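You operate a simulated robot arm through the tools that you are given. There is no shell and no other tool. Be economical: measure what you need, move in short steps, check, and stop when the job is done.

Carry out the task below with a simulated robot arm. There is one attempt and no reset: what you move stays moved.

JOB
Put one of the drivers from the top of the back bench on top of the steel weight there. Put the jug that says "distilled" from the top of the back bench on the top of the small bench. Switch the red switch on the back bench off. Press the on key of the tall scale to switch it off. Take the glue bottle and leave it on the worktop beside the charger. Do these in any order. Set down upright: jug, glue bottle.

The check looks at the end state, three seconds after you hand in, the way a careful person would. Anything else that was tipped, shoved, dropped, spilled or broken makes it a failure.

ROBOT AND FRAMES
A 7-joint arm with a three-finger gripper on a trunk, on a base that drives. Base frame: it is fixed to the floor where the robot stands at the start and does not move with it; the origin is under the middle of the robot, x ahead of it, y to its left, z up. Lengths are in mm, angles in degrees, forces in N, time in s.
Its first joint turns from -166.0 to 166.0 degrees. Places, roughly: driver [1000, -500, 1000]; glue bottle [-2750, -2250, 1000]; jug [1250, -250, 1000]; on key of the tall scale [-1500, -100, 1000]; red switch on the back bench [600, -300, 800]; steel weight [1000, -250, 1000]; top of the small bench (26x86 cm) [-700, -2640, 880]; worktop beside the charger (46x20 cm) [320, -2300, 900]. Payload 2.69 kg.
The tool frame sits at the grasp point between the pads (the TCP): z along the fingers, y along the line on which they close. The tips reach 29 mm beyond it. Largest opening 120 mm; the body of the gripper starts 78 mm behind the TCP.
Orientation is that of the tool frame in the base frame, as a unit quaternion [w, x, y, z]. With the fingers straight down and closing along the base's y, the tool's x points along the base's -x, its y along +y and its z along -z.

CONTROLS
- The arm moves only by the tool arm_command. Its argument "commands" is a list of rows, each a list of 7 numbers: the finger opening in mm, from 0 to 120, then the shift along the base's x, y, z in mm, then the turn, a rotation vector about the base's x, y, z in degrees. In form: [[jaw, dx, dy, dz, wx, wy, wz], ...]. A call has 1 to 8 rows; each row shifts and turns the commanded pose from where the row before left it. Each row takes 0.2 s and may step no farther than 50 mm and 8.6 degrees from the row before; otherwise, or with a gripper value out of range, the whole call is refused. Where a pose cannot be reached the arm comes as near as it can. A force on the tool above 40 N (or 10 N above the force at the start of the call, whichever is more), or a blocked arm, ends the call early, and 0.2 s more pass. Each finger halts on what it meets, pressing with about 45 N; the grip force reading is that of the motor and also rises with nothing between the fingers. The clock runs only during rows and for 0.2 s after the last one: add rows that do not move to give the fingers time. The reply holds the time, the measured pose of the TCP, the force on the tool along the base axes, the opening and the grip force, in the units named above and with some noise, with the torque about the TCP (base axes, N m) and any sound that the robot's microphone picked up.
- Cameras (640 x 400 px; columns grow to the right, rows downward): "scene" is now at [329.2, 140.6, 1316.2]; the picture's right is [-0.57, -0.82, 0.00], its down [-0.44, 0.30, -0.85] and it looks along [0.70, -0.48, -0.53] (base axes); focal length 259 px, centre (320, 200). "wrist" rides on the gripper at [63, 0, -104] in the tool frame; the picture's right is [0.00, 1.00, 0.00], its down [-0.83, 0.00, -0.56] and it looks along [-0.56, 0.00, 0.83] (tool axes); focal length 275 px, centre (320, 200). There is no depth. A picture from a camera that has moved, and an enlarged one, comes with that camera's place and axes in the base frame and with its lens.
- snapshot(camera): a new picture of that camera. It takes no simulated time.
- move_column(by): slides the trunk up (or, below 0, down) by that many mm; the arm and the scene camera ride with it, the base frame stays. It gives what a move gives, with no picture.
- steer(legs): drives the robot by 1 to 6 legs, each [ahead, left, turn to the left] in mm, mm and degrees, along the robot's own axes; the way and the turn of a leg run together, so that a leg with both is an arc; at most 1500 mm and 180 degrees a leg. The arm and the cameras ride along, it lands a little off, and it stops where it bumps. It gives what a move gives.
- aim_head(pan, tilt): turns the head with the scene camera to pan (to the left, within 143 degrees either way) and tilt (down, from -29 to 69), counted from straight ahead of the robot. It gives what a move gives.
- close_up(camera, box): a new picture of the part [left, top, right, bottom] of that camera's present view, enlarged. It takes no simulated time.
- close_job(): hands the job in; it is judged then, once.

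Go step by step. Nothing tells you exact positions but the pictures and the camera data: compare them with the known pose of the tool, close in by small moves and look again before you grip or let go. The budget is 165 turns and 108 pictures, counting those below and the enlarged ones. Unless the task says otherwise, let go and move clear before handing in, and close with one line.

The tools are called after "Emit:" by a JSON object that holds its "op" and its "data". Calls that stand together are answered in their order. arm_command: Moves the arm, as the interface text tells. Its arguments: {"type":"object","properties":{"commands":{"type":"array","items":{"type":"array","items":{"type":"number"}}}},"required":["commands"]} The other tools are called the same way: move_column (by) slides the trunk up or down; steer (legs) drives the base; aim_head (pan, tilt) turns the head that bears the scene camera; snapshot (camera) takes a picture; close_up (camera, box) takes an enlarged picture of a part of a camera's view; close_job () hands the job in.

At the start:

```text
time_s: 0.0
ee_pos: [586.8, 21.4, 1168.1]
tcp_rot: [0.0, 0.0, 1.0, 0.0]
ft_force: [0.2, 0.5, 0.6]
wrist_torque: [0.01, 0.0, 0.01]
gripper_width: 120.0
gripper_force: 0.2
trunk travel left (down, up): [-300.0, 286.0]
robot x, y, heading: [-0.8, -1.9, -0.2]
head pan, tilt: [-34.7, 32.2]
```

scene: 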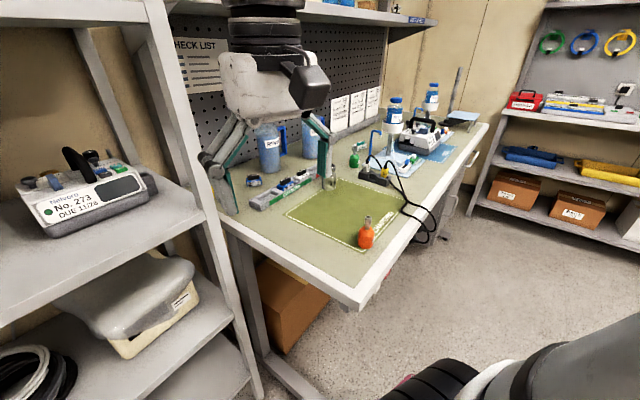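
wrist: 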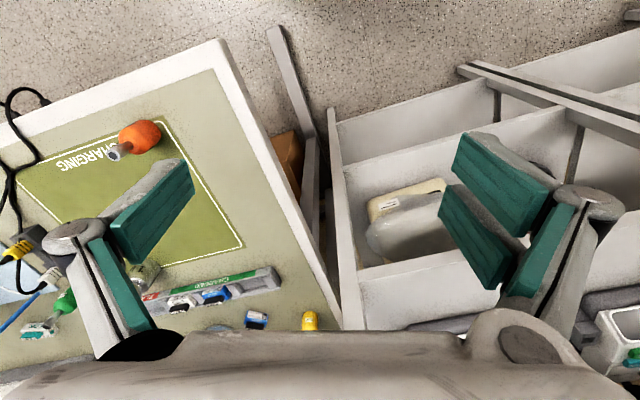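

I see the back bench ahead with jugs, a drill-like thing and a green charging mat. I'll look closer at it and survey the room first.

Emit:
{"op": "close_up", "data": {"camera": "scene", "box": [220, 80, 500, 255]}}

Emit:
{"op": "aim_head", "data": {"pan": -90, "tilt": 25}}

Emit:
{"op": "snapshot", "data": {"camera": "scene"}}

Emit:
{"op": "aim_head", "data": {"pan": -140, "tilt": 25}}

Emit:
{"op": "snapshot", "data": {"camera": "scene"}}

Emit:
{"op": "aim_head", "data": {"pan": 140, "tilt": 25}}

Emit:
{"op": "snapshot", "data": {"camera": "scene"}}

```text
2.29 times, centred on (360, 168) of scene
camera zoom: at [329.2, 140.6, 1316.2], right [-0.57, -0.82, 0.0], down [-0.44, 0.3, -0.85], along [0.7, -0.48, -0.53], focal length 592 px, centre (229, 274)
```

zoom: 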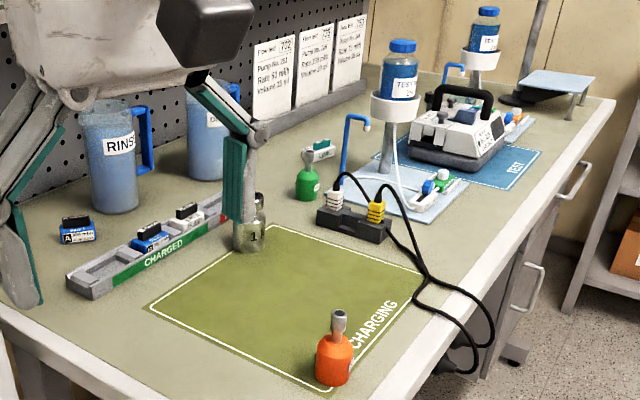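

```text
time_s: 1.2
ee_pos: [585.7, 20.3, 1167.4]
tcp_rot: [0.0, 0.001, 1.0, 0.0]
ft_force: [0.1, 0.7, -0.7]
wrist_torque: [-0.01, -0.01, 0.01]
gripper_width: 120.0
gripper_force: 0.0
trunk travel left (down, up): [-300.0, 286.0]
robot x, y, heading: [-1.6, 0.1, 0.2]
head pan, tilt: [-90.0, 25.0]
```

```text
104 pictures are left
camera scene: at [255.6, 99.4, 1327.6], right [-1.0, 0.0, 0.0], down [0.0, 0.42, -0.91], along [0.0, -0.91, -0.42], focal length 259 px, centre (320, 200)
```

scene: 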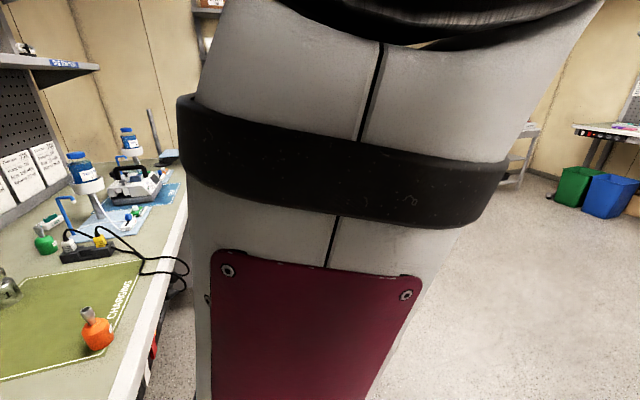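

```text
time_s: 2.4
ee_pos: [584.9, 20.2, 1168.1]
tcp_rot: [0.0, 0.0, 1.0, 0.0]
ft_force: [-0.9, -0.1, -0.4]
wrist_torque: [-0.01, 0.03, 0.01]
gripper_width: 120.1
gripper_force: 0.2
trunk travel left (down, up): [-300.0, 286.0]
robot x, y, heading: [0.2, -2.9, -0.2]
head pan, tilt: [-140.0, 25.0]
```

```text
103 pictures are left
camera scene: at [185.0, 132.2, 1327.6], right [-0.64, 0.77, 0.0], down [0.32, 0.27, -0.91], along [-0.69, -0.58, -0.42], focal length 259 px, centre (320, 200)
```

scene: 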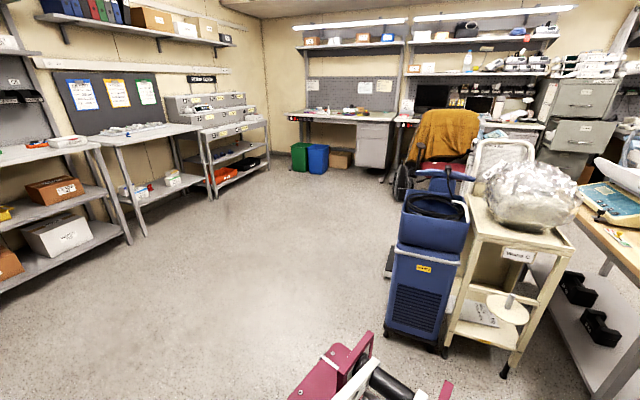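

```text
time_s: 6.3
ee_pos: [585.9, 21.5, 1167.8]
tcp_rot: [0.0, 0.0, 1.0, 0.0]
ft_force: [0.9, 0.9, 1.0]
wrist_torque: [0.01, 0.03, 0.0]
gripper_width: 119.9
gripper_force: 0.0
trunk travel left (down, up): [-300.0, 286.0]
robot x, y, heading: [0.3, 2.0, -0.0]
head pan, tilt: [140.0, 25.0]
```

```text
102 pictures are left
camera scene: at [185.0, 250.8, 1327.6], right [0.64, 0.77, 0.0], down [0.32, -0.27, -0.91], along [-0.69, 0.58, -0.42], focal length 259 px, centre (320, 200)
```

scene: 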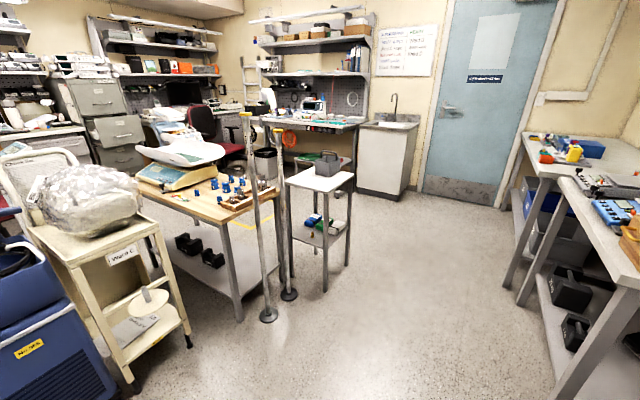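

Green and orange stubby drivers, the weight, and the jugs lie on the back bench, which is turned by roughly 18°. I'll look from other angles to pin heights and find the red switch.

Emit:
{"op": "aim_head", "data": {"pan": -50, "tilt": 45}}

Emit:
{"op": "snapshot", "data": {"camera": "scene"}}

Emit:
{"op": "close_up", "data": {"camera": "wrist", "box": [0, 40, 340, 340]}}

```text
time_s: 9.1
ee_pos: [586.2, 20.6, 1168.4]
tcp_rot: [0.0, 0.0, 1.0, 0.0]
ft_force: [0.5, 0.1, -0.3]
wrist_torque: [0.0, 0.02, -0.01]
gripper_width: 120.0
gripper_force: 0.1
trunk travel left (down, up): [-300.0, 286.0]
robot x, y, heading: [0.1, -0.3, -0.3]
head pan, tilt: [-50.0, 45.0]
```

```text
101 pictures are left
camera scene: at [307.9, 129.2, 1297.0], right [-0.77, -0.64, 0.0], down [-0.45, 0.54, -0.71], along [0.45, -0.54, -0.71], focal length 259 px, centre (320, 200)
```

scene: 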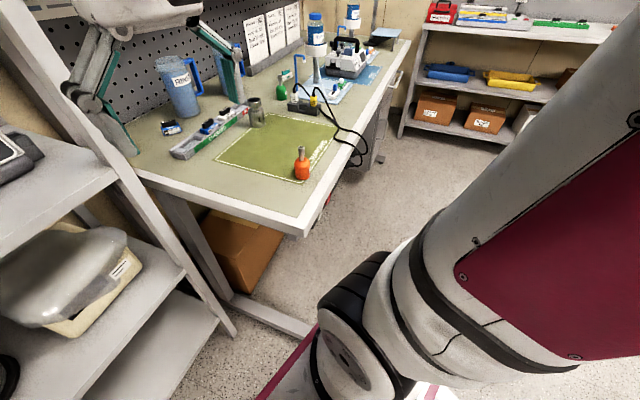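

```text
1.33 times, centred on (170, 190) of wrist
camera zoom: at [523.1, 20.5, 1272.1], right [0.0, 1.0, 0.0], down [0.83, 0.0, 0.56], along [0.56, 0.0, -0.83], focal length 367 px, centre (520, 213)
```

zoom: 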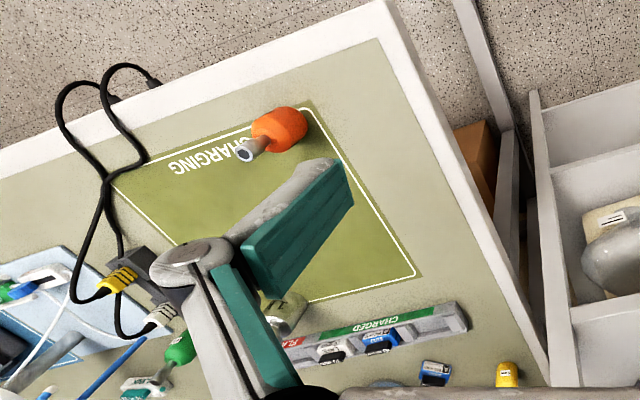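

The bench top comes out at about z = 895, the green driver near (1007,-482), the weight near (918,-298), jugs near (1150,-200) and (1190,-400). I'll raise the trunk and drive to face the bench there.

Emit:
{"op": "move_column", "data": {"by": 150}}

Emit:
{"op": "steer", "data": {"legs": [[0, -620, 0], [0, 0, 18.5]]}}

Emit:
{"op": "aim_head", "data": {"pan": 0, "tilt": 45}}

Emit:
{"op": "snapshot", "data": {"camera": "scene"}}

```text
time_s: 10.8
ee_pos: [586.0, 21.7, 1317.4]
tcp_rot: [0.001, -0.001, 1.0, -0.001]
ft_force: [0.5, -0.1, -0.2]
wrist_torque: [0.01, -0.03, -0.02]
gripper_width: 120.1
gripper_force: 0.0
trunk travel left (down, up): [-450.0, 136.0]
robot x, y, heading: [-1.9, -0.3, -0.1]
head pan, tilt: [-50.0, 45.0]
```

```text
time_s: 15.3
ee_pos: [547.4, -402.0, 1318.0]
tcp_rot: [0.0, -0.164, 0.986, 0.0]
ft_force: [0.2, -0.3, -0.5]
wrist_torque: [0.01, 0.02, -0.05]
gripper_width: 120.2
gripper_force: 0.1
trunk travel left (down, up): [-450.0, 136.0]
robot x, y, heading: [-2.2, -611.0, 19.2]
head pan, tilt: [-50.0, 45.0]
```

```text
time_s: 16.5
ee_pos: [547.0, -403.8, 1318.8]
tcp_rot: [-0.001, -0.165, 0.986, 0.0]
ft_force: [0.6, 0.3, -0.3]
wrist_torque: [0.03, 0.04, -0.01]
gripper_width: 119.9
gripper_force: 0.2
trunk travel left (down, up): [-450.0, 136.0]
robot x, y, heading: [1.0, -612.7, 19.0]
head pan, tilt: [0.0, 45.0]
```

```text
99 pictures are left
camera scene: at [175.8, -349.7, 1446.7], right [0.32, -0.95, 0.0], down [-0.67, -0.23, -0.71], along [0.67, 0.23, -0.71], focal length 259 px, centre (320, 200)
```

scene: 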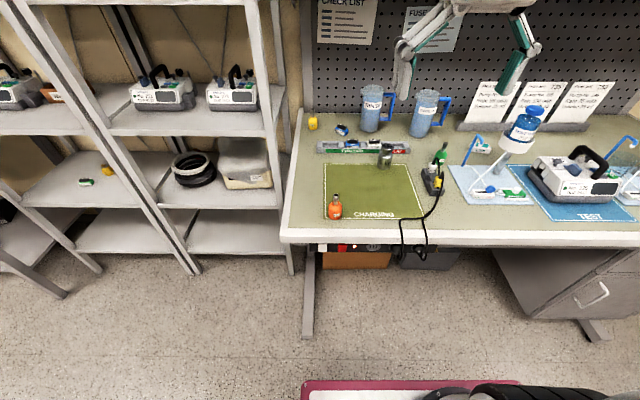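

Emit:
{"op": "close_up", "data": {"camera": "scene", "box": [290, 80, 490, 205]}}

Emit:
{"op": "close_up", "data": {"camera": "scene", "box": [290, 200, 450, 300]}}

```text
3.20 times, centred on (390, 142) of scene
camera zoom: at [175.8, -349.7, 1446.7], right [0.32, -0.95, 0.0], down [-0.67, -0.23, -0.71], along [0.67, 0.23, -0.71], focal length 828 px, centre (96, 384)
```

zoom: 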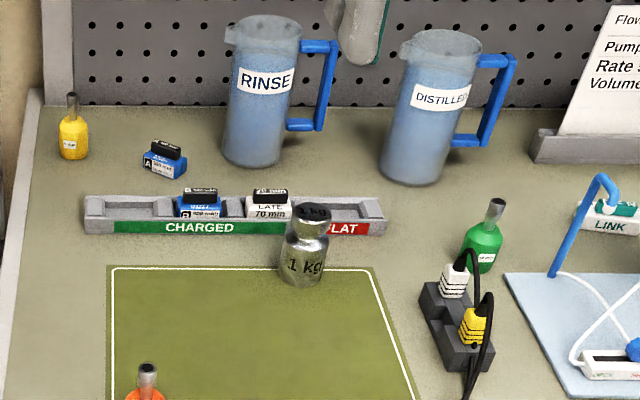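

```text
4.00 times, centred on (370, 250) of scene
camera zoom: at [175.8, -349.7, 1446.7], right [0.32, -0.95, 0.0], down [-0.67, -0.23, -0.71], along [0.67, 0.23, -0.71], focal length 1035 px, centre (120, 0)
```

zoom: 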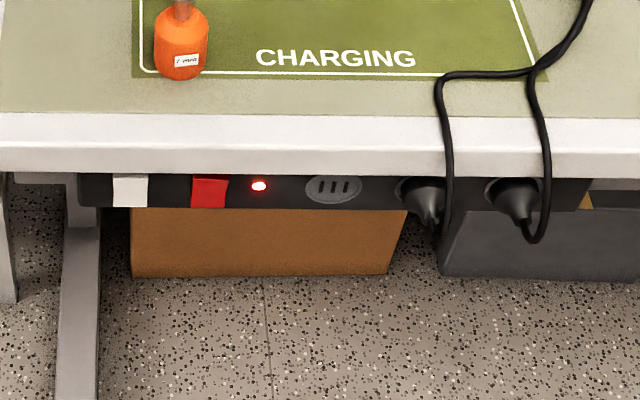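

The right-hand jug is DISTILLED, and the red rocker sits in a power strip under the bench's front edge (its LED lit). I'll go ahead 130 mm and check the orange driver with the wrist camera.

Emit:
{"op": "steer", "data": {"legs": [[130, 0, 0]]}}

Emit:
{"op": "arm_command", "data": {"commands": [[80, -30, 20, -40, 0, 0, 0], [80, -20, 30, -40, 0, 0, 0], [80, -20, 30, -40, 0, 0, 0], [80, -15, 35, -40, 0, 0, 0], [80, 0, 0, -40, 0, 0, 0], [80, 0, 0, -40, 0, 0, 0]]}}

Emit:
{"op": "snapshot", "data": {"camera": "wrist"}}

Emit:
{"op": "snapshot", "data": {"camera": "scene"}}

```text
time_s: 17.8
ee_pos: [672.1, -359.4, 1318.7]
tcp_rot: [0.0, -0.164, 0.986, -0.001]
ft_force: [-0.3, -0.5, -0.2]
wrist_torque: [0.04, 0.0, 0.02]
gripper_width: 119.6
gripper_force: 0.0
trunk travel left (down, up): [-450.0, 136.0]
robot x, y, heading: [124.3, -572.9, 18.7]
head pan, tilt: [0.0, 45.0]
```

```text
refused: row 1 steps farther than a row can; nothing moved
```

```text
96 pictures are left
camera wrist: at [612.9, -381.2, 1422.2], right [-0.33, 0.94, 0.0], down [0.79, 0.27, 0.56], along [0.53, 0.18, -0.83], focal length 275 px, centre (320, 200)
```

wrist: 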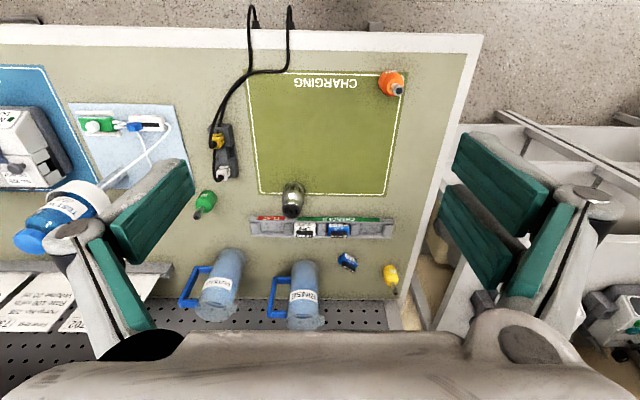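

```text
95 pictures are left
camera scene: at [300.6, -307.1, 1446.7], right [0.32, -0.95, 0.0], down [-0.67, -0.23, -0.71], along [0.67, 0.23, -0.71], focal length 259 px, centre (320, 200)
```

scene: 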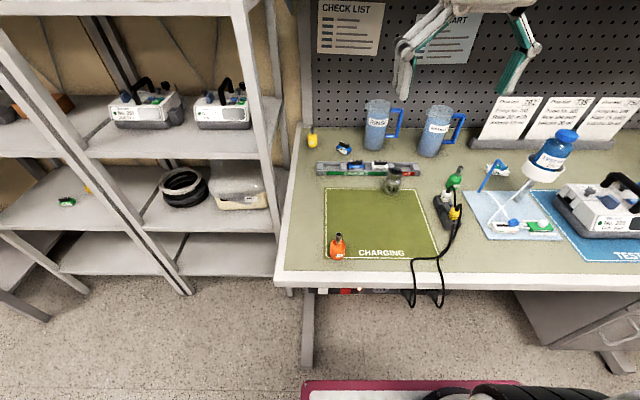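

Orange driver at about (656,-236) and weight at about (947,-331) agree between both cameras. I'll descend above the orange driver.

Emit:
{"op": "arm_command", "data": {"commands": [[90, -3, 20.5, -40, 0, 0, 0], [90, -3, 20.5, -40, 0, 0, 0], [90, -3, 20.5, -40, 0, 0, 0], [90, -3, 20.5, -40, 0, 0, 0], [90, -2, 20.5, -40, 0, 0, 0], [90, -2, 20.5, -40, 0, 0, 0], [90, 0, 0, -20, 0, 0, 0], [90, 0, 0, 0, 0, 0, 0]]}}

Emit:
{"op": "snapshot", "data": {"camera": "wrist"}}

Emit:
{"op": "close_up", "data": {"camera": "scene", "box": [290, 140, 450, 280]}}

```text
time_s: 19.6
ee_pos: [655.3, -236.4, 1058.1]
tcp_rot: [-0.001, -0.165, 0.986, 0.0]
ft_force: [0.6, -0.7, 0.0]
wrist_torque: [0.0, -0.02, 0.0]
gripper_width: 89.9
gripper_force: 0.0
trunk travel left (down, up): [-450.0, 136.0]
robot x, y, heading: [125.2, -570.5, 18.8]
head pan, tilt: [0.0, 45.0]
```

```text
94 pictures are left
camera wrist: at [597.0, -257.1, 1161.4], right [-0.33, 0.94, 0.0], down [0.79, 0.27, 0.56], along [0.53, 0.18, -0.83], focal length 275 px, centre (320, 200)
```

wrist: 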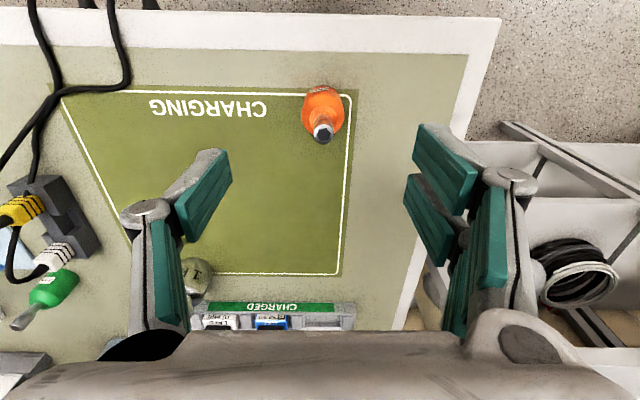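

```text
2.86 times, centred on (370, 210) of scene
camera zoom: at [300.6, -307.1, 1446.7], right [0.32, -0.95, 0.0], down [-0.67, -0.23, -0.71], along [0.67, 0.23, -0.71], focal length 740 px, centre (177, 171)
```

zoom: 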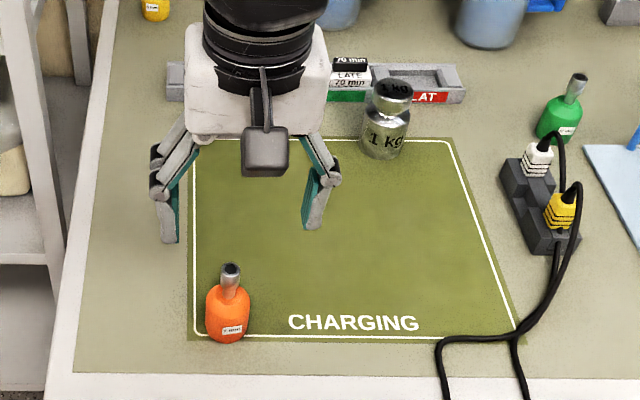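

Emit:
{"op": "arm_command", "data": {"commands": [[90, 3, 3, -40, 0, 0, 0], [90, 0, 0, -40, 0, 0, 0], [90, 0, 0, 0, 0, 0, 0]]}}

Emit:
{"op": "snapshot", "data": {"camera": "wrist"}}

Emit:
{"op": "close_up", "data": {"camera": "scene", "box": [290, 180, 410, 280]}}

```text
time_s: 20.4
ee_pos: [660.4, -235.3, 978.2]
tcp_rot: [0.0, -0.164, 0.986, 0.001]
ft_force: [0.0, 0.5, -0.2]
wrist_torque: [0.03, 0.0, 0.01]
gripper_width: 90.1
gripper_force: 0.2
trunk travel left (down, up): [-450.0, 136.0]
robot x, y, heading: [123.4, -569.4, 18.6]
head pan, tilt: [0.0, 45.0]
```

```text
92 pictures are left
camera wrist: at [601.1, -255.7, 1082.2], right [-0.33, 0.94, 0.0], down [0.79, 0.27, 0.56], along [0.53, 0.18, -0.83], focal length 275 px, centre (320, 200)
```

wrist: 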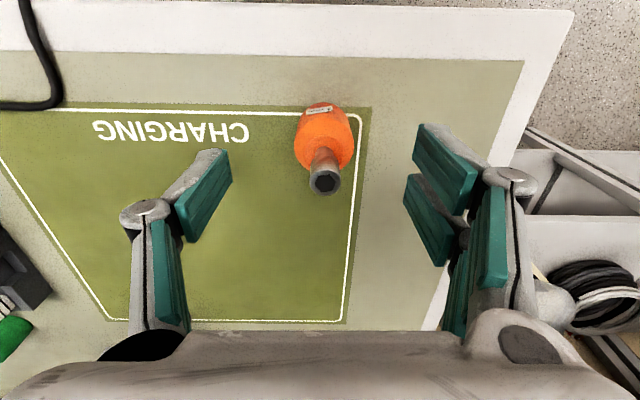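

```text
4.00 times, centred on (350, 230) of scene
camera zoom: at [300.6, -307.1, 1446.7], right [0.32, -0.95, 0.0], down [-0.67, -0.23, -0.71], along [0.67, 0.23, -0.71], focal length 1035 px, centre (200, 80)
```

zoom: 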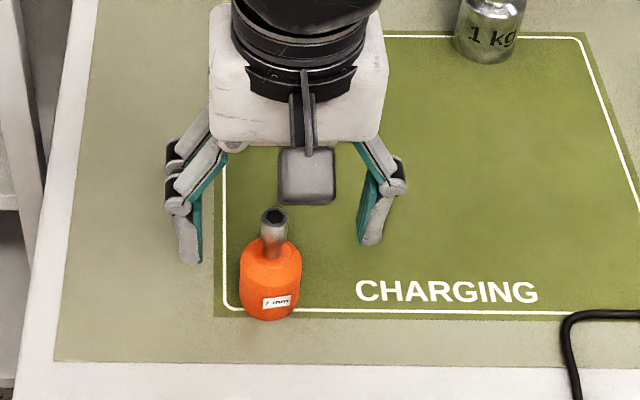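

The driver is centred between the fingers. Descend and grip.

Emit:
{"op": "arm_command", "data": {"commands": [[90, -0.7, 1.9, -24, 0, 0, 0], [90, 0, 0, -24, 0, 0, 0], [90, 0, 0, 0, 0, 0, 0]]}}

Emit:
{"op": "arm_command", "data": {"commands": [[60, 0, 0, 0, 0, 0, 0], [20, 0, 0, 0, 0, 0, 0], [10, 0, 0, 0, 0, 0, 0], [10, 0, 0, 0, 0, 0, 0]]}}

Emit:
{"op": "snapshot", "data": {"camera": "wrist"}}

```text
time_s: 21.2
ee_pos: [658.8, -233.7, 929.9]
tcp_rot: [0.0, -0.164, 0.986, 0.0]
ft_force: [-0.2, -0.1, -0.9]
wrist_torque: [-0.01, 0.01, -0.02]
gripper_width: 90.1
gripper_force: 0.0
trunk travel left (down, up): [-450.0, 136.0]
robot x, y, heading: [123.8, -567.1, 18.8]
head pan, tilt: [0.0, 45.0]
```

```text
time_s: 22.2
ee_pos: [658.9, -234.1, 929.3]
tcp_rot: [0.0, -0.164, 0.986, 0.0]
ft_force: [-0.3, 0.6, 0.3]
wrist_torque: [0.02, 0.0, 0.0]
gripper_width: 36.2
gripper_force: 44.9
trunk travel left (down, up): [-450.0, 136.0]
robot x, y, heading: [125.0, -568.1, 18.7]
head pan, tilt: [0.0, 45.0]
```

```text
90 pictures are left
camera wrist: at [599.1, -254.4, 1033.9], right [-0.33, 0.94, 0.0], down [0.79, 0.27, 0.56], along [0.53, 0.18, -0.83], focal length 275 px, centre (320, 200)
```

wrist: 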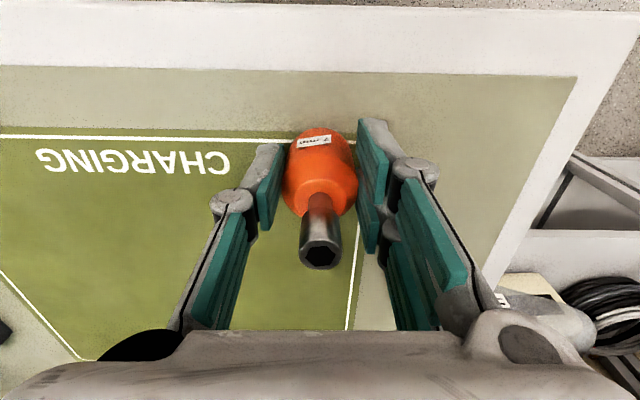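

The driver is gripped (36 mm). Lift it and carry it towards the weight, stopping short to measure the weight.

Emit:
{"op": "arm_command", "data": {"commands": [[10, 0, 0, 48, 0, 0, 0], [10, 0, 0, 48, 0, 0, 0], [10, 0, 0, 48, 0, 0, 0], [10, 37, -17, 6, 0, 0, 0], [10, 37, -17, 0, 0, 0, 0], [10, 37, -17, 0, 0, 0, 0], [10, 37, -17, 0, 0, 0, 0], [10, 37, -17, 0, 0, 0, 0]]}}

Emit:
{"op": "snapshot", "data": {"camera": "wrist"}}

Emit:
{"op": "close_up", "data": {"camera": "scene", "box": [310, 130, 470, 230]}}

```text
time_s: 24.0
ee_pos: [840.6, -318.0, 1080.2]
tcp_rot: [0.001, -0.164, 0.987, 0.0]
ft_force: [-0.2, 0.6, -0.7]
wrist_torque: [-0.06, -0.05, -0.01]
gripper_width: 36.3
gripper_force: 45.4
trunk travel left (down, up): [-450.0, 136.0]
robot x, y, heading: [124.6, -570.2, 18.9]
head pan, tilt: [0.0, 45.0]
```

```text
89 pictures are left
camera wrist: at [781.8, -339.0, 1184.3], right [-0.33, 0.94, 0.0], down [0.79, 0.27, 0.56], along [0.52, 0.18, -0.83], focal length 275 px, centre (320, 200)
```

wrist: 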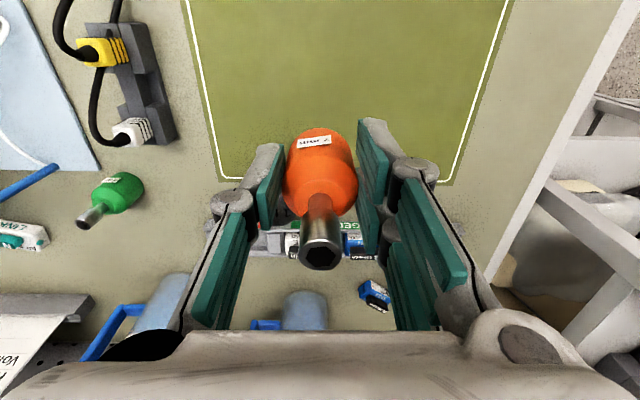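

```text
4.00 times, centred on (390, 180) of scene
camera zoom: at [300.3, -306.8, 1446.6], right [0.32, -0.95, 0.0], down [-0.67, -0.23, -0.71], along [0.67, 0.23, -0.71], focal length 1035 px, centre (40, 280)
```

zoom: 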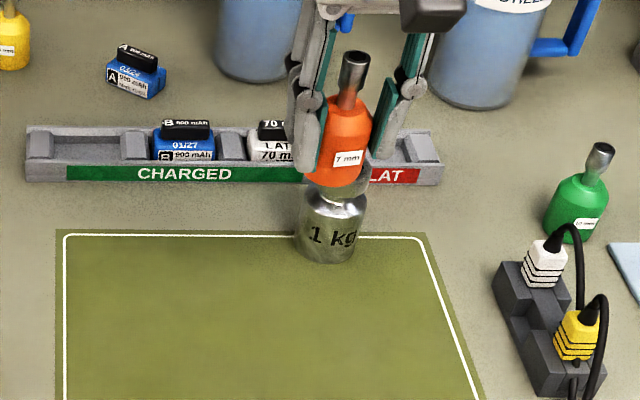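

Emit:
{"op": "arm_command", "data": {"commands": [[10, 36, 1, 10, 0, 0, 0], [10, 36, 1, 10, 0, 0, 0], [10, 36, 2, 0, 0, 0, 0], [10, 32, 1, 0, 0, 0, 0], [10, 0, 0, 0, 0, 0, 0]]}}

Emit:
{"op": "close_up", "data": {"camera": "wrist", "box": [220, 0, 420, 125]}}

Emit:
{"op": "close_up", "data": {"camera": "scene", "box": [350, 150, 430, 200]}}

```text
time_s: 25.2
ee_pos: [982.0, -312.2, 1100.6]
tcp_rot: [0.0, -0.164, 0.986, -0.001]
ft_force: [-0.1, -0.2, -0.3]
wrist_torque: [0.03, -0.02, -0.01]
gripper_width: 36.2
gripper_force: 45.5
trunk travel left (down, up): [-450.0, 136.0]
robot x, y, heading: [126.1, -566.4, 18.7]
head pan, tilt: [0.0, 45.0]
```

```text
3.20 times, centred on (320, 62) of wrist
camera zoom: at [923.0, -333.8, 1204.7], right [-0.33, 0.94, 0.0], down [0.79, 0.27, 0.56], along [0.52, 0.18, -0.83], focal length 881 px, centre (320, 640)
```

zoom: 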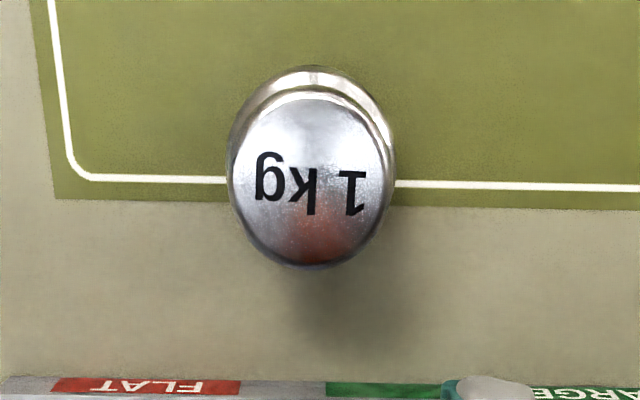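

```text
8.00 times, centred on (390, 175) of scene
camera zoom: at [300.7, -307.0, 1446.7], right [0.32, -0.95, 0.0], down [-0.67, -0.23, -0.71], along [0.67, 0.23, -0.71], focal length 2071 px, centre (-240, 400)
```

zoom: 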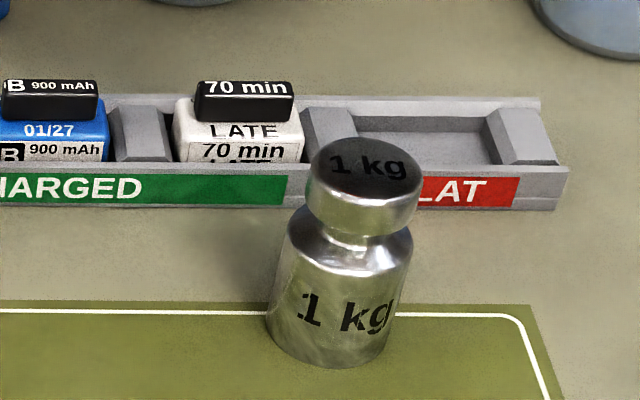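

The weight's flat top is centred near (948,-327,961). I'll move the driver above it and lower to just above contact.

Emit:
{"op": "arm_command", "data": {"commands": [[10, -34, -15, 0, 0, 0, 0], [10, 0, 0, -40, 0, 0, 0], [10, 0, 0, -46, 0, 0, 0], [10, 0, 0, 0, 0, 0, 0], [10, 0, 0, 0, 0, 0, 0]]}}

Emit:
{"op": "close_up", "data": {"camera": "scene", "box": [350, 150, 430, 200]}}

Emit:
{"op": "close_up", "data": {"camera": "wrist", "box": [240, 60, 400, 160]}}

```text
time_s: 26.4
ee_pos: [948.8, -329.1, 1013.1]
tcp_rot: [0.0, -0.163, 0.987, 0.0]
ft_force: [-0.2, 0.8, -0.9]
wrist_torque: [-0.02, 0.01, -0.01]
gripper_width: 36.2
gripper_force: 44.6
trunk travel left (down, up): [-450.0, 136.0]
robot x, y, heading: [124.8, -567.8, 18.8]
head pan, tilt: [0.0, 45.0]
```

```text
8.00 times, centred on (390, 175) of scene
camera zoom: at [300.7, -307.1, 1446.6], right [0.32, -0.95, 0.0], down [-0.67, -0.23, -0.71], along [0.67, 0.23, -0.71], focal length 2071 px, centre (-240, 400)
```

zoom: 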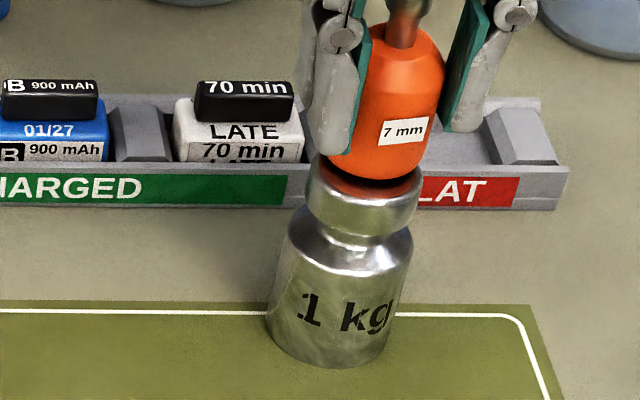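

```text
4.00 times, centred on (320, 110) of wrist
camera zoom: at [890.0, -349.8, 1117.9], right [-0.33, 0.94, 0.0], down [0.79, 0.27, 0.56], along [0.53, 0.18, -0.83], focal length 1101 px, centre (320, 560)
```

zoom: 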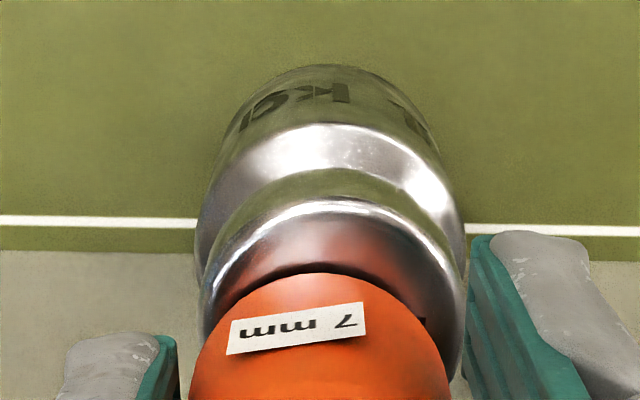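

Emit:
{"op": "arm_command", "data": {"commands": [[10, -0.8, 2.2, -6, 0, 0, 0], [10, 0, 0, -6, 0, 0, 0], [10, 0, 0, -2, 0, 0, 0], [10, 0, 0, 0, 0, 0, 0]]}}

Emit:
{"op": "close_up", "data": {"camera": "scene", "box": [350, 150, 430, 200]}}

```text
time_s: 27.4
ee_pos: [950.1, -327.1, 1002.5]
tcp_rot: [0.004, -0.163, 0.987, 0.0]
ft_force: [5.4, -8.9, 34.6]
wrist_torque: [-0.18, -0.58, -0.1]
gripper_width: 36.0
gripper_force: 44.8
trunk travel left (down, up): [-450.0, 136.0]
robot x, y, heading: [124.6, -565.6, 18.8]
head pan, tilt: [0.0, 45.0]
```

```text
8.00 times, centred on (390, 175) of scene
camera zoom: at [299.7, -308.0, 1447.0], right [0.32, -0.95, 0.0], down [-0.67, -0.23, -0.71], along [0.67, 0.23, -0.71], focal length 2071 px, centre (-240, 400)
```

zoom: 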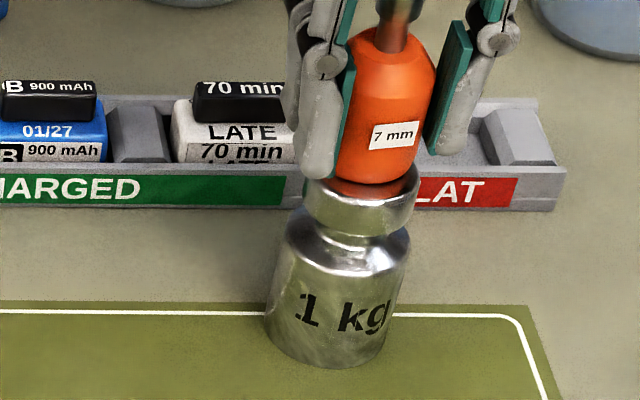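

Emit:
{"op": "arm_command", "data": {"commands": [[10, 0, 0, 3, 0, 0, 0], [10, 0, 0, 0, 0, 0, 0]]}}

Emit:
{"op": "close_up", "data": {"camera": "wrist", "box": [240, 60, 400, 160]}}

```text
time_s: 28.0
ee_pos: [947.4, -325.1, 1002.9]
tcp_rot: [0.0, -0.164, 0.986, 0.002]
ft_force: [5.9, -2.7, 20.2]
wrist_torque: [0.05, -0.56, -0.06]
gripper_width: 36.4
gripper_force: 44.7
trunk travel left (down, up): [-450.0, 136.0]
robot x, y, heading: [123.6, -569.2, 18.8]
head pan, tilt: [0.0, 45.0]
```

```text
4.00 times, centred on (320, 110) of wrist
camera zoom: at [888.8, -346.0, 1106.9], right [-0.33, 0.94, 0.0], down [0.79, 0.27, 0.56], along [0.53, 0.18, -0.83], focal length 1101 px, centre (320, 560)
```

zoom: 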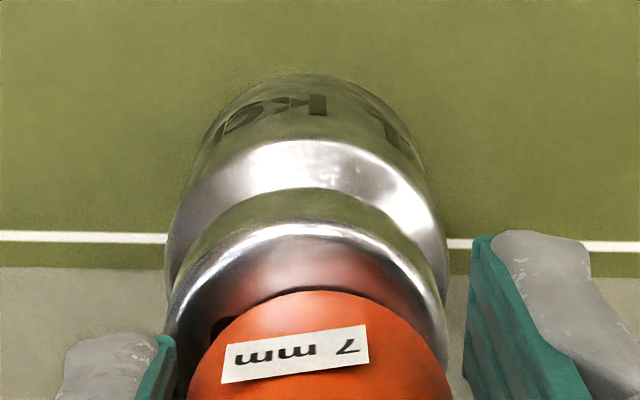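

Emit:
{"op": "arm_command", "data": {"commands": [[10, 0.3, -0.9, 1.5, 0, 0, 0], [10, 0, 0, 0.5, 0, 0, 0], [10, 0, 0, 0, 0, 0, 0]]}}

```text
time_s: 28.8
ee_pos: [947.0, -326.5, 1002.1]
tcp_rot: [-0.002, -0.164, 0.986, 0.001]
ft_force: [-0.2, 0.1, 0.4]
wrist_torque: [0.04, -0.01, -0.02]
gripper_width: 36.4
gripper_force: 44.9
trunk travel left (down, up): [-450.0, 136.0]
robot x, y, heading: [126.4, -566.0, 18.9]
head pan, tilt: [0.0, 45.0]
```

Emit:
{"op": "arm_command", "data": {"commands": [[10, 0, 0, -0.5, 0, 0, 0], [40, 0, 0, 0, 0, 0, 0], [46, 0, 0, 0, 0, 0, 0], [70, 0, 0, 0, 0, 0, 0], [90, 0, 0, 0, 0, 0, 0]]}}

Emit:
{"op": "close_up", "data": {"camera": "scene", "box": [350, 150, 430, 200]}}

Emit:
{"op": "close_up", "data": {"camera": "wrist", "box": [240, 60, 400, 160]}}

```text
time_s: 30.0
ee_pos: [949.2, -326.3, 1004.4]
tcp_rot: [0.0, -0.164, 0.987, 0.0]
ft_force: [0.3, -1.1, 0.3]
wrist_torque: [0.01, 0.02, 0.01]
gripper_width: 90.1
gripper_force: 0.0
trunk travel left (down, up): [-450.0, 136.0]
robot x, y, heading: [123.1, -569.5, 19.0]
head pan, tilt: [0.0, 45.0]
```

```text
8.00 times, centred on (390, 175) of scene
camera zoom: at [300.7, -307.1, 1446.6], right [0.32, -0.95, 0.0], down [-0.67, -0.23, -0.71], along [0.67, 0.23, -0.71], focal length 2071 px, centre (-240, 400)
```

zoom: 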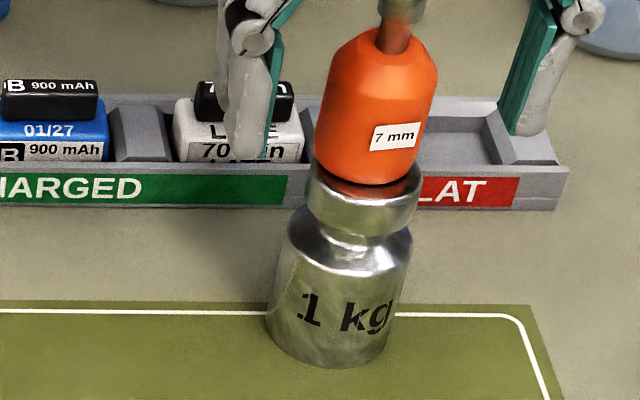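

```text
4.00 times, centred on (320, 110) of wrist
camera zoom: at [890.2, -347.0, 1108.4], right [-0.33, 0.94, 0.0], down [0.79, 0.27, 0.56], along [0.53, 0.18, -0.83], focal length 1101 px, centre (320, 560)
```

zoom: 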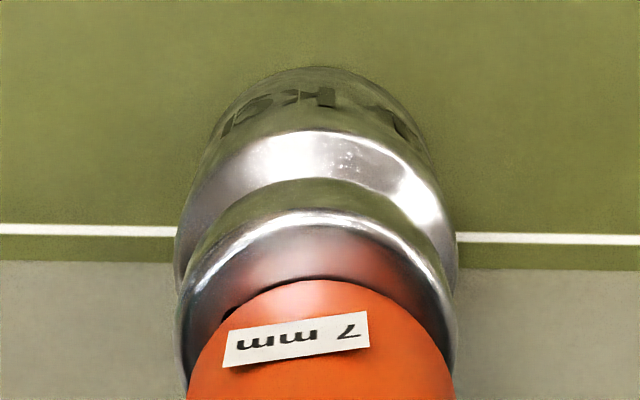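

The driver stands centred on the weight. I'll raise clear, back the base off, and bring the arm in front of the bench edge for the switch.

Emit:
{"op": "arm_command", "data": {"commands": [[90, 0, 0, 45, 0, 0, 0], [90, 0, 0, 48, 0, 0, 0], [90, 0, 0, 48, 0, 0, 0], [90, 0, 0, 48, 0, 0, 0], [90, -38, -13, 20, 0, 0, 0], [90, -45, -15, 0, 0, 0, 0], [90, -45, -15, 0, 0, 0, 0], [90, -45, -15, 0, 0, 0, 0]]}}

Emit:
{"op": "steer", "data": {"legs": [[-300, 100, 0]]}}

Emit:
{"op": "snapshot", "data": {"camera": "scene"}}

```text
time_s: 31.8
ee_pos: [775.1, -384.2, 1211.4]
tcp_rot: [0.0, -0.163, 0.987, 0.0]
ft_force: [0.7, 0.2, 0.0]
wrist_torque: [0.0, 0.09, 0.01]
gripper_width: 90.3
gripper_force: 0.0
trunk travel left (down, up): [-450.0, 136.0]
robot x, y, heading: [126.9, -570.8, 19.1]
head pan, tilt: [0.0, 45.0]
```

```text
time_s: 33.9
ee_pos: [452.7, -384.2, 1210.7]
tcp_rot: [0.0, -0.164, 0.986, 0.0]
ft_force: [-0.1, 0.7, -0.1]
wrist_torque: [0.01, 0.03, -0.01]
gripper_width: 89.9
gripper_force: 0.1
trunk travel left (down, up): [-450.0, 136.0]
robot x, y, heading: [-196.1, -572.1, 19.1]
head pan, tilt: [0.0, 45.0]
```

```text
79 pictures are left
camera scene: at [-21.6, -308.4, 1446.6], right [0.32, -0.95, 0.0], down [-0.67, -0.23, -0.71], along [0.67, 0.23, -0.71], focal length 259 px, centre (320, 200)
```

scene: 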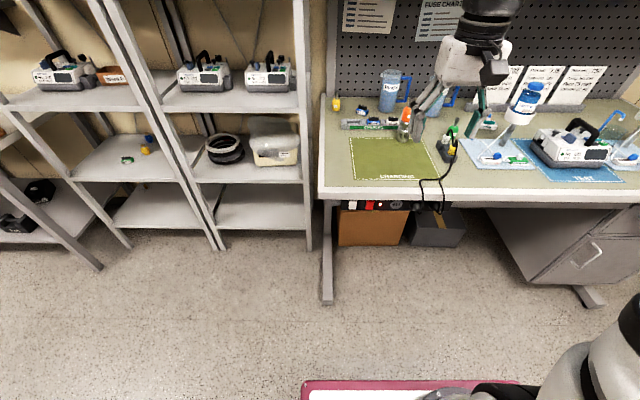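

Emit:
{"op": "arm_command", "data": {"commands": [[40, -10, 0, 0, 2.7, -7.75, 0], [20, -10, 0, 0, 2.7, -7.75, 0], [0, -10, 0, 0, 2.7, -7.75, 0], [0, 0, 0, 0, 2.7, -7.75, 0], [0, 0, 0, 0, 2.7, -7.75, 0], [0, 0, 0, 0, 2.7, -7.75, 0], [0, 0, 0, 0, 2.7, -7.75, 0], [0, 0, 0, 0, 2.7, -7.75, 0]]}}

Emit:
{"op": "arm_command", "data": {"commands": [[0, 0, 0, 0, 2.7, -7.75, 0], [0, 0, 0, 0, 2.7, -7.75, 0], [0, 0, 0, 0, 2.7, -7.75, 0], [0, 0, 0, 0, 0, 0, 0]]}}

Emit:
{"op": "move_column", "data": {"by": -330}}

Emit:
{"op": "snapshot", "data": {"camera": "wrist"}}

```text
time_s: 35.7
ee_pos: [452.4, -377.5, 1236.7]
tcp_rot: [0.534, -0.138, 0.829, 0.091]
ft_force: [0.1, -0.6, 0.4]
wrist_torque: [-0.01, 0.0, -0.01]
gripper_width: 0.0
gripper_force: 28.6
out of reach, approached as far as the arm can: row 7, 8
trunk travel left (down, up): [-450.0, 136.0]
robot x, y, heading: [-196.1, -573.5, 18.9]
head pan, tilt: [0.0, 45.0]
```

```text
time_s: 36.7
ee_pos: [510.3, -369.4, 1273.3]
tcp_rot: [0.699, -0.116, 0.696, 0.12]
ft_force: [0.4, -1.1, 0.4]
wrist_torque: [0.0, 0.01, 0.02]
gripper_width: 0.0
gripper_force: 28.5
out of reach, approached as far as the arm can: row 1, 2, 3
trunk travel left (down, up): [-450.0, 136.0]
robot x, y, heading: [-195.5, -565.4, 18.9]
head pan, tilt: [0.0, 45.0]
```

```text
time_s: 40.0
ee_pos: [631.8, -326.0, 944.6]
tcp_rot: [0.698, -0.116, 0.696, 0.12]
ft_force: [-0.3, 0.3, -0.5]
wrist_torque: [0.01, 0.02, 0.01]
gripper_width: 0.0
gripper_force: 28.5
trunk travel left (down, up): [-120.0, 466.0]
robot x, y, heading: [-197.9, -566.8, 18.6]
head pan, tilt: [0.0, 45.0]
```

```text
78 pictures are left
camera wrist: at [534.3, -361.6, 880.3], right [-0.33, 0.94, 0.0], down [-0.53, -0.18, 0.83], along [0.78, 0.27, 0.56], focal length 275 px, centre (320, 200)
```

wrist: 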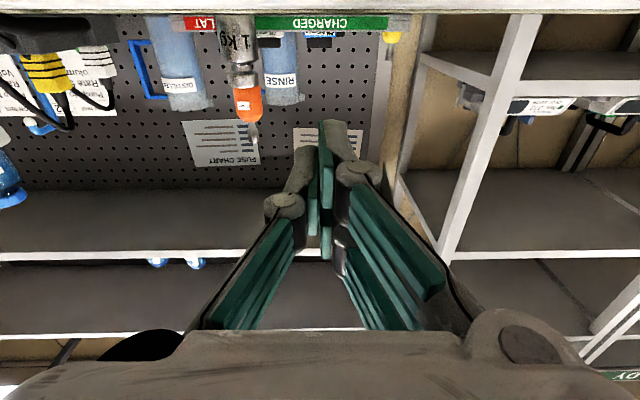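

Emit:
{"op": "steer", "data": {"legs": [[-200, 60, 0]]}}

Emit:
{"op": "move_column", "data": {"by": -100}}

Emit:
{"op": "snapshot", "data": {"camera": "wrist"}}

Emit:
{"op": "snapshot", "data": {"camera": "scene"}}

```text
time_s: 41.6
ee_pos: [421.5, -339.2, 943.9]
tcp_rot: [0.698, -0.115, 0.697, 0.118]
ft_force: [0.0, 0.3, 0.3]
wrist_torque: [-0.01, -0.01, 0.01]
gripper_width: 0.1
gripper_force: 29.0
trunk travel left (down, up): [-120.0, 466.0]
robot x, y, heading: [-413.7, -579.2, 18.6]
head pan, tilt: [0.0, 45.0]
```

```text
time_s: 43.0
ee_pos: [420.7, -339.7, 844.0]
tcp_rot: [0.698, -0.116, 0.696, 0.12]
ft_force: [-0.2, 0.4, 0.2]
wrist_torque: [0.0, -0.03, 0.01]
gripper_width: 0.0
gripper_force: 29.0
trunk travel left (down, up): [-20.0, 566.0]
robot x, y, heading: [-408.3, -580.1, 19.2]
head pan, tilt: [0.0, 45.0]
```

```text
77 pictures are left
camera wrist: at [323.0, -373.0, 780.5], right [-0.33, 0.94, 0.0], down [-0.53, -0.18, 0.83], along [0.78, 0.27, 0.56], focal length 275 px, centre (320, 200)
```

wrist: 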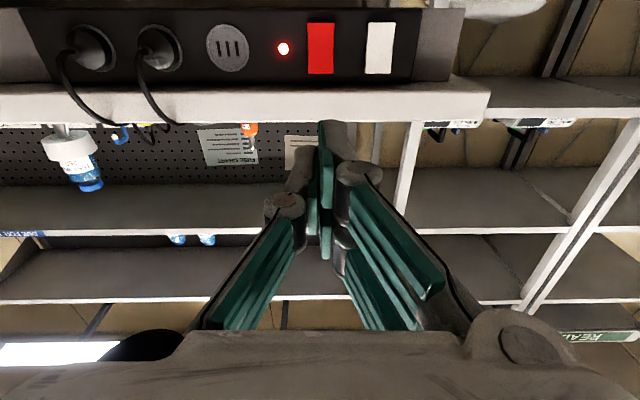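

```text
76 pictures are left
camera scene: at [-111.2, -276.8, 1016.9], right [0.32, -0.95, 0.0], down [-0.67, -0.23, -0.71], along [0.67, 0.23, -0.71], focal length 259 px, centre (320, 200)
```

scene: 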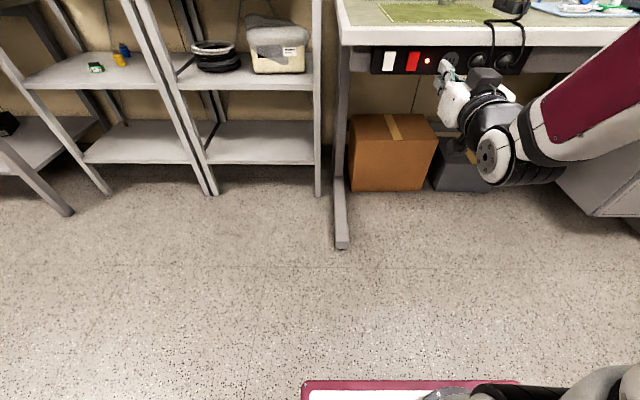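

Emit:
{"op": "close_up", "data": {"camera": "wrist", "box": [260, 10, 420, 110]}}

Emit:
{"op": "close_up", "data": {"camera": "scene", "box": [360, 30, 460, 93]}}

```text
4.00 times, centred on (340, 60) of wrist
camera zoom: at [323.0, -373.0, 780.5], right [-0.33, 0.94, 0.0], down [-0.53, -0.18, 0.83], along [0.78, 0.27, 0.56], focal length 1101 px, centre (240, 760)
```

zoom: 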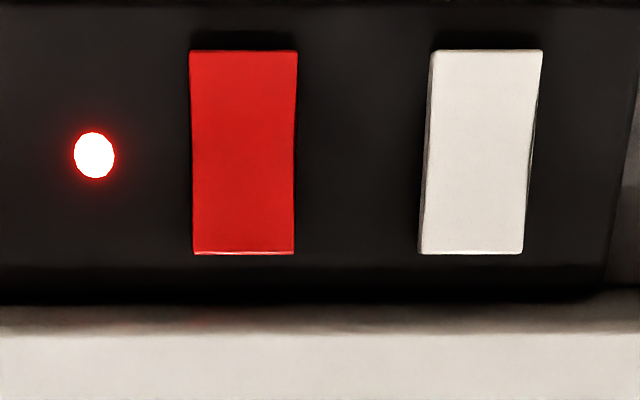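

```text
6.35 times, centred on (410, 62) of scene
camera zoom: at [-111.2, -276.8, 1016.9], right [0.32, -0.95, 0.0], down [-0.67, -0.23, -0.71], along [0.67, 0.23, -0.71], focal length 1643 px, centre (-251, 1079)
```

zoom: 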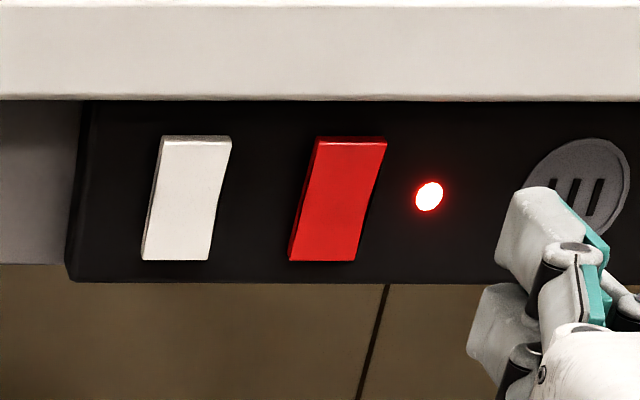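

The rocker is vertical, about 44 mm tall, face about 173 mm ahead of the fingertips and centred near z = 809. I'll lower to the bottom half and approach; the LED will tell whether it worked.

Emit:
{"op": "arm_command", "data": {"commands": [[0, 0, 0, -24, 0, 0, 0], [0, 0, 0, -23, 0, 0, 0], [0, 0, 0, 0, 0, 0, 0]]}}

```text
time_s: 43.8
ee_pos: [435.6, -335.9, 802.6]
tcp_rot: [0.698, -0.116, 0.697, 0.118]
ft_force: [0.8, -0.3, 0.8]
wrist_torque: [-0.03, -0.01, 0.0]
gripper_width: 0.0
gripper_force: 28.3
out of reach, approached as far as the arm can: row 1, 2
trunk travel left (down, up): [-20.0, 566.0]
robot x, y, heading: [-412.4, -579.4, 18.9]
head pan, tilt: [0.0, 45.0]
```

Emit:
{"op": "arm_command", "data": {"commands": [[0, 38, 13, 0, 0, 0, 0], [0, 38, 13, 0, 0, 0, 0], [0, 0, 0, 0, 0, 0, 0]]}}

Emit:
{"op": "snapshot", "data": {"camera": "wrist"}}

```text
time_s: 44.6
ee_pos: [514.5, -311.3, 800.2]
tcp_rot: [0.698, -0.115, 0.697, 0.118]
ft_force: [-0.2, -0.3, 0.2]
wrist_torque: [0.01, 0.02, 0.04]
gripper_width: 0.1
gripper_force: 28.4
trunk travel left (down, up): [-20.0, 566.0]
robot x, y, heading: [-411.3, -582.8, 18.9]
head pan, tilt: [0.0, 45.0]
```

```text
73 pictures are left
camera wrist: at [416.6, -344.6, 737.7], right [-0.33, 0.95, 0.0], down [-0.53, -0.18, 0.83], along [0.78, 0.27, 0.56], focal length 275 px, centre (320, 200)
```

wrist: 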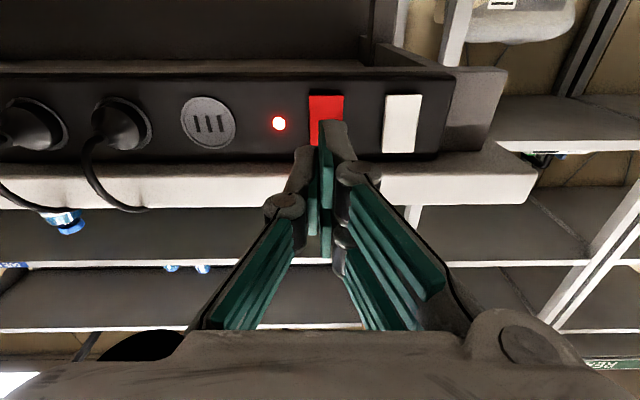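

Emit:
{"op": "arm_command", "data": {"commands": [[0, -1.3, 3.8, -7, 0, 0, 0], [0, 28, 9.7, 0, 0, 0, 0], [0, 28, 9.7, 0, 0, 0, 0], [0, 7.5, 2.6, 0, 0, 0, 0], [0, 3.8, 1.3, 0, 0, 0, 0], [0, 3.8, 1.3, 0, 0, 0, 0], [0, 3.8, 1.3, 0, 0, 0, 0]]}}

Emit:
{"op": "snapshot", "data": {"camera": "wrist"}}

```text
time_s: 46.2
ee_pos: [584.8, -280.6, 794.6]
tcp_rot: [0.699, -0.114, 0.696, 0.118]
ft_force: [-2.6, -1.2, 0.4]
wrist_torque: [-0.01, -0.08, 0.0]
gripper_width: 0.1
gripper_force: 28.4
trunk travel left (down, up): [-20.0, 566.0]
robot x, y, heading: [-406.4, -579.7, 18.7]
head pan, tilt: [0.0, 45.0]
```

```text
72 pictures are left
camera wrist: at [487.3, -315.3, 731.0], right [-0.33, 0.95, 0.0], down [-0.53, -0.18, 0.83], along [0.78, 0.27, 0.56], focal length 275 px, centre (320, 200)
```

wrist: 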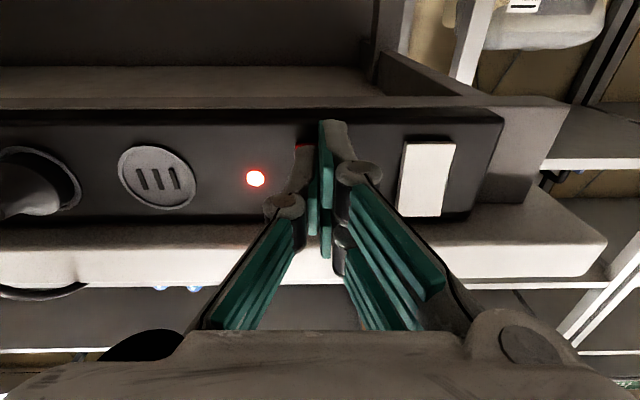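

Emit:
{"op": "arm_command", "data": {"commands": [[0, 2, 0.7, 0, 0, 0, 0], [0, 2, 0.7, 0, 0, 0, 0], [0, 2, 0.7, 0, 0, 0, 0], [0, 2, 0.7, 0, 0, 0, 0], [0, 2, 0.7, 0, 0, 0, 0]]}}

Emit:
{"op": "close_up", "data": {"camera": "wrist", "box": [200, 80, 520, 280]}}

```text
time_s: 46.7
ee_pos: [586.1, -281.6, 794.6]
tcp_rot: [0.698, -0.116, 0.696, 0.119]
ft_force: [-16.7, -4.2, 2.5]
wrist_torque: [0.06, -0.32, 0.02]
gripper_width: 6.0
gripper_force: 28.6
trunk travel left (down, up): [-20.0, 566.0]
robot x, y, heading: [-415.7, -580.3, 18.5]
head pan, tilt: [0.0, 45.0]
stopped in row 2: the force on the tool passed its limit at 46 N (the readings are from after the stop); the commanded pose is now the measured one
```

```text
2.00 times, centred on (360, 180) of wrist
camera zoom: at [488.0, -315.1, 731.5], right [-0.33, 0.95, 0.0], down [-0.53, -0.18, 0.83], along [0.78, 0.27, 0.56], focal length 551 px, centre (240, 240)
```

zoom: 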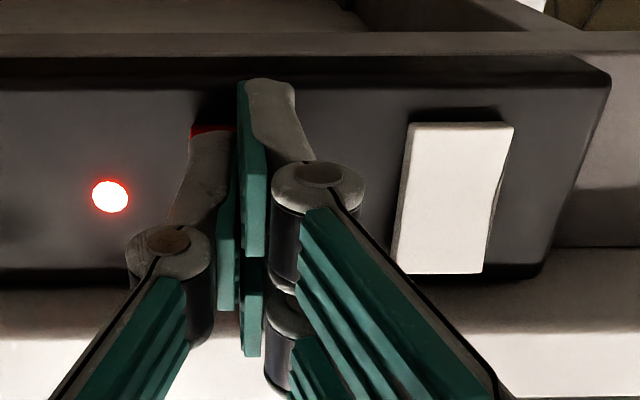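

The bottom half is hard against its stop and the LED stays lit, so I'll back off and press the top half.

Emit:
{"op": "arm_command", "data": {"commands": [[0, -14, -4.8, 0, 0, 0, 0], [0, 0, 0, 26, 0, 0, 0], [0, 0, 0, 0, 0, 0, 0], [0, 7, 2.4, 0, 0, 0, 0], [0, 0, 0, 0, 0, 0, 0]]}}

Emit:
{"op": "snapshot", "data": {"camera": "wrist"}}

```text
time_s: 47.9
ee_pos: [580.0, -283.3, 819.8]
tcp_rot: [0.698, -0.115, 0.697, 0.118]
ft_force: [0.1, -0.1, 0.3]
wrist_torque: [-0.02, -0.01, -0.02]
gripper_width: 0.1
gripper_force: 28.9
trunk travel left (down, up): [-20.0, 566.0]
robot x, y, heading: [-408.5, -579.9, 18.9]
head pan, tilt: [0.0, 45.0]
```

```text
70 pictures are left
camera wrist: at [482.0, -317.9, 756.7], right [-0.33, 0.95, 0.0], down [-0.53, -0.18, 0.83], along [0.79, 0.27, 0.56], focal length 275 px, centre (320, 200)
```

wrist: 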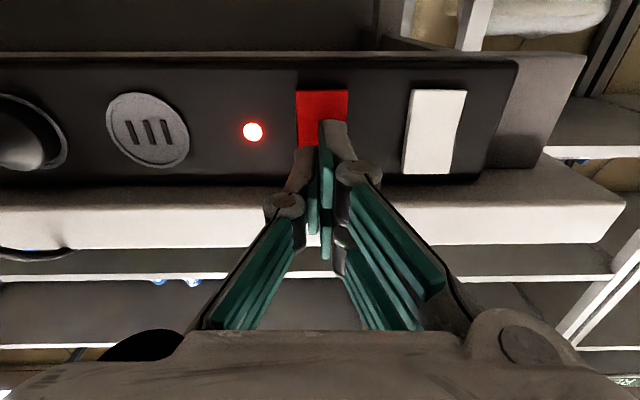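

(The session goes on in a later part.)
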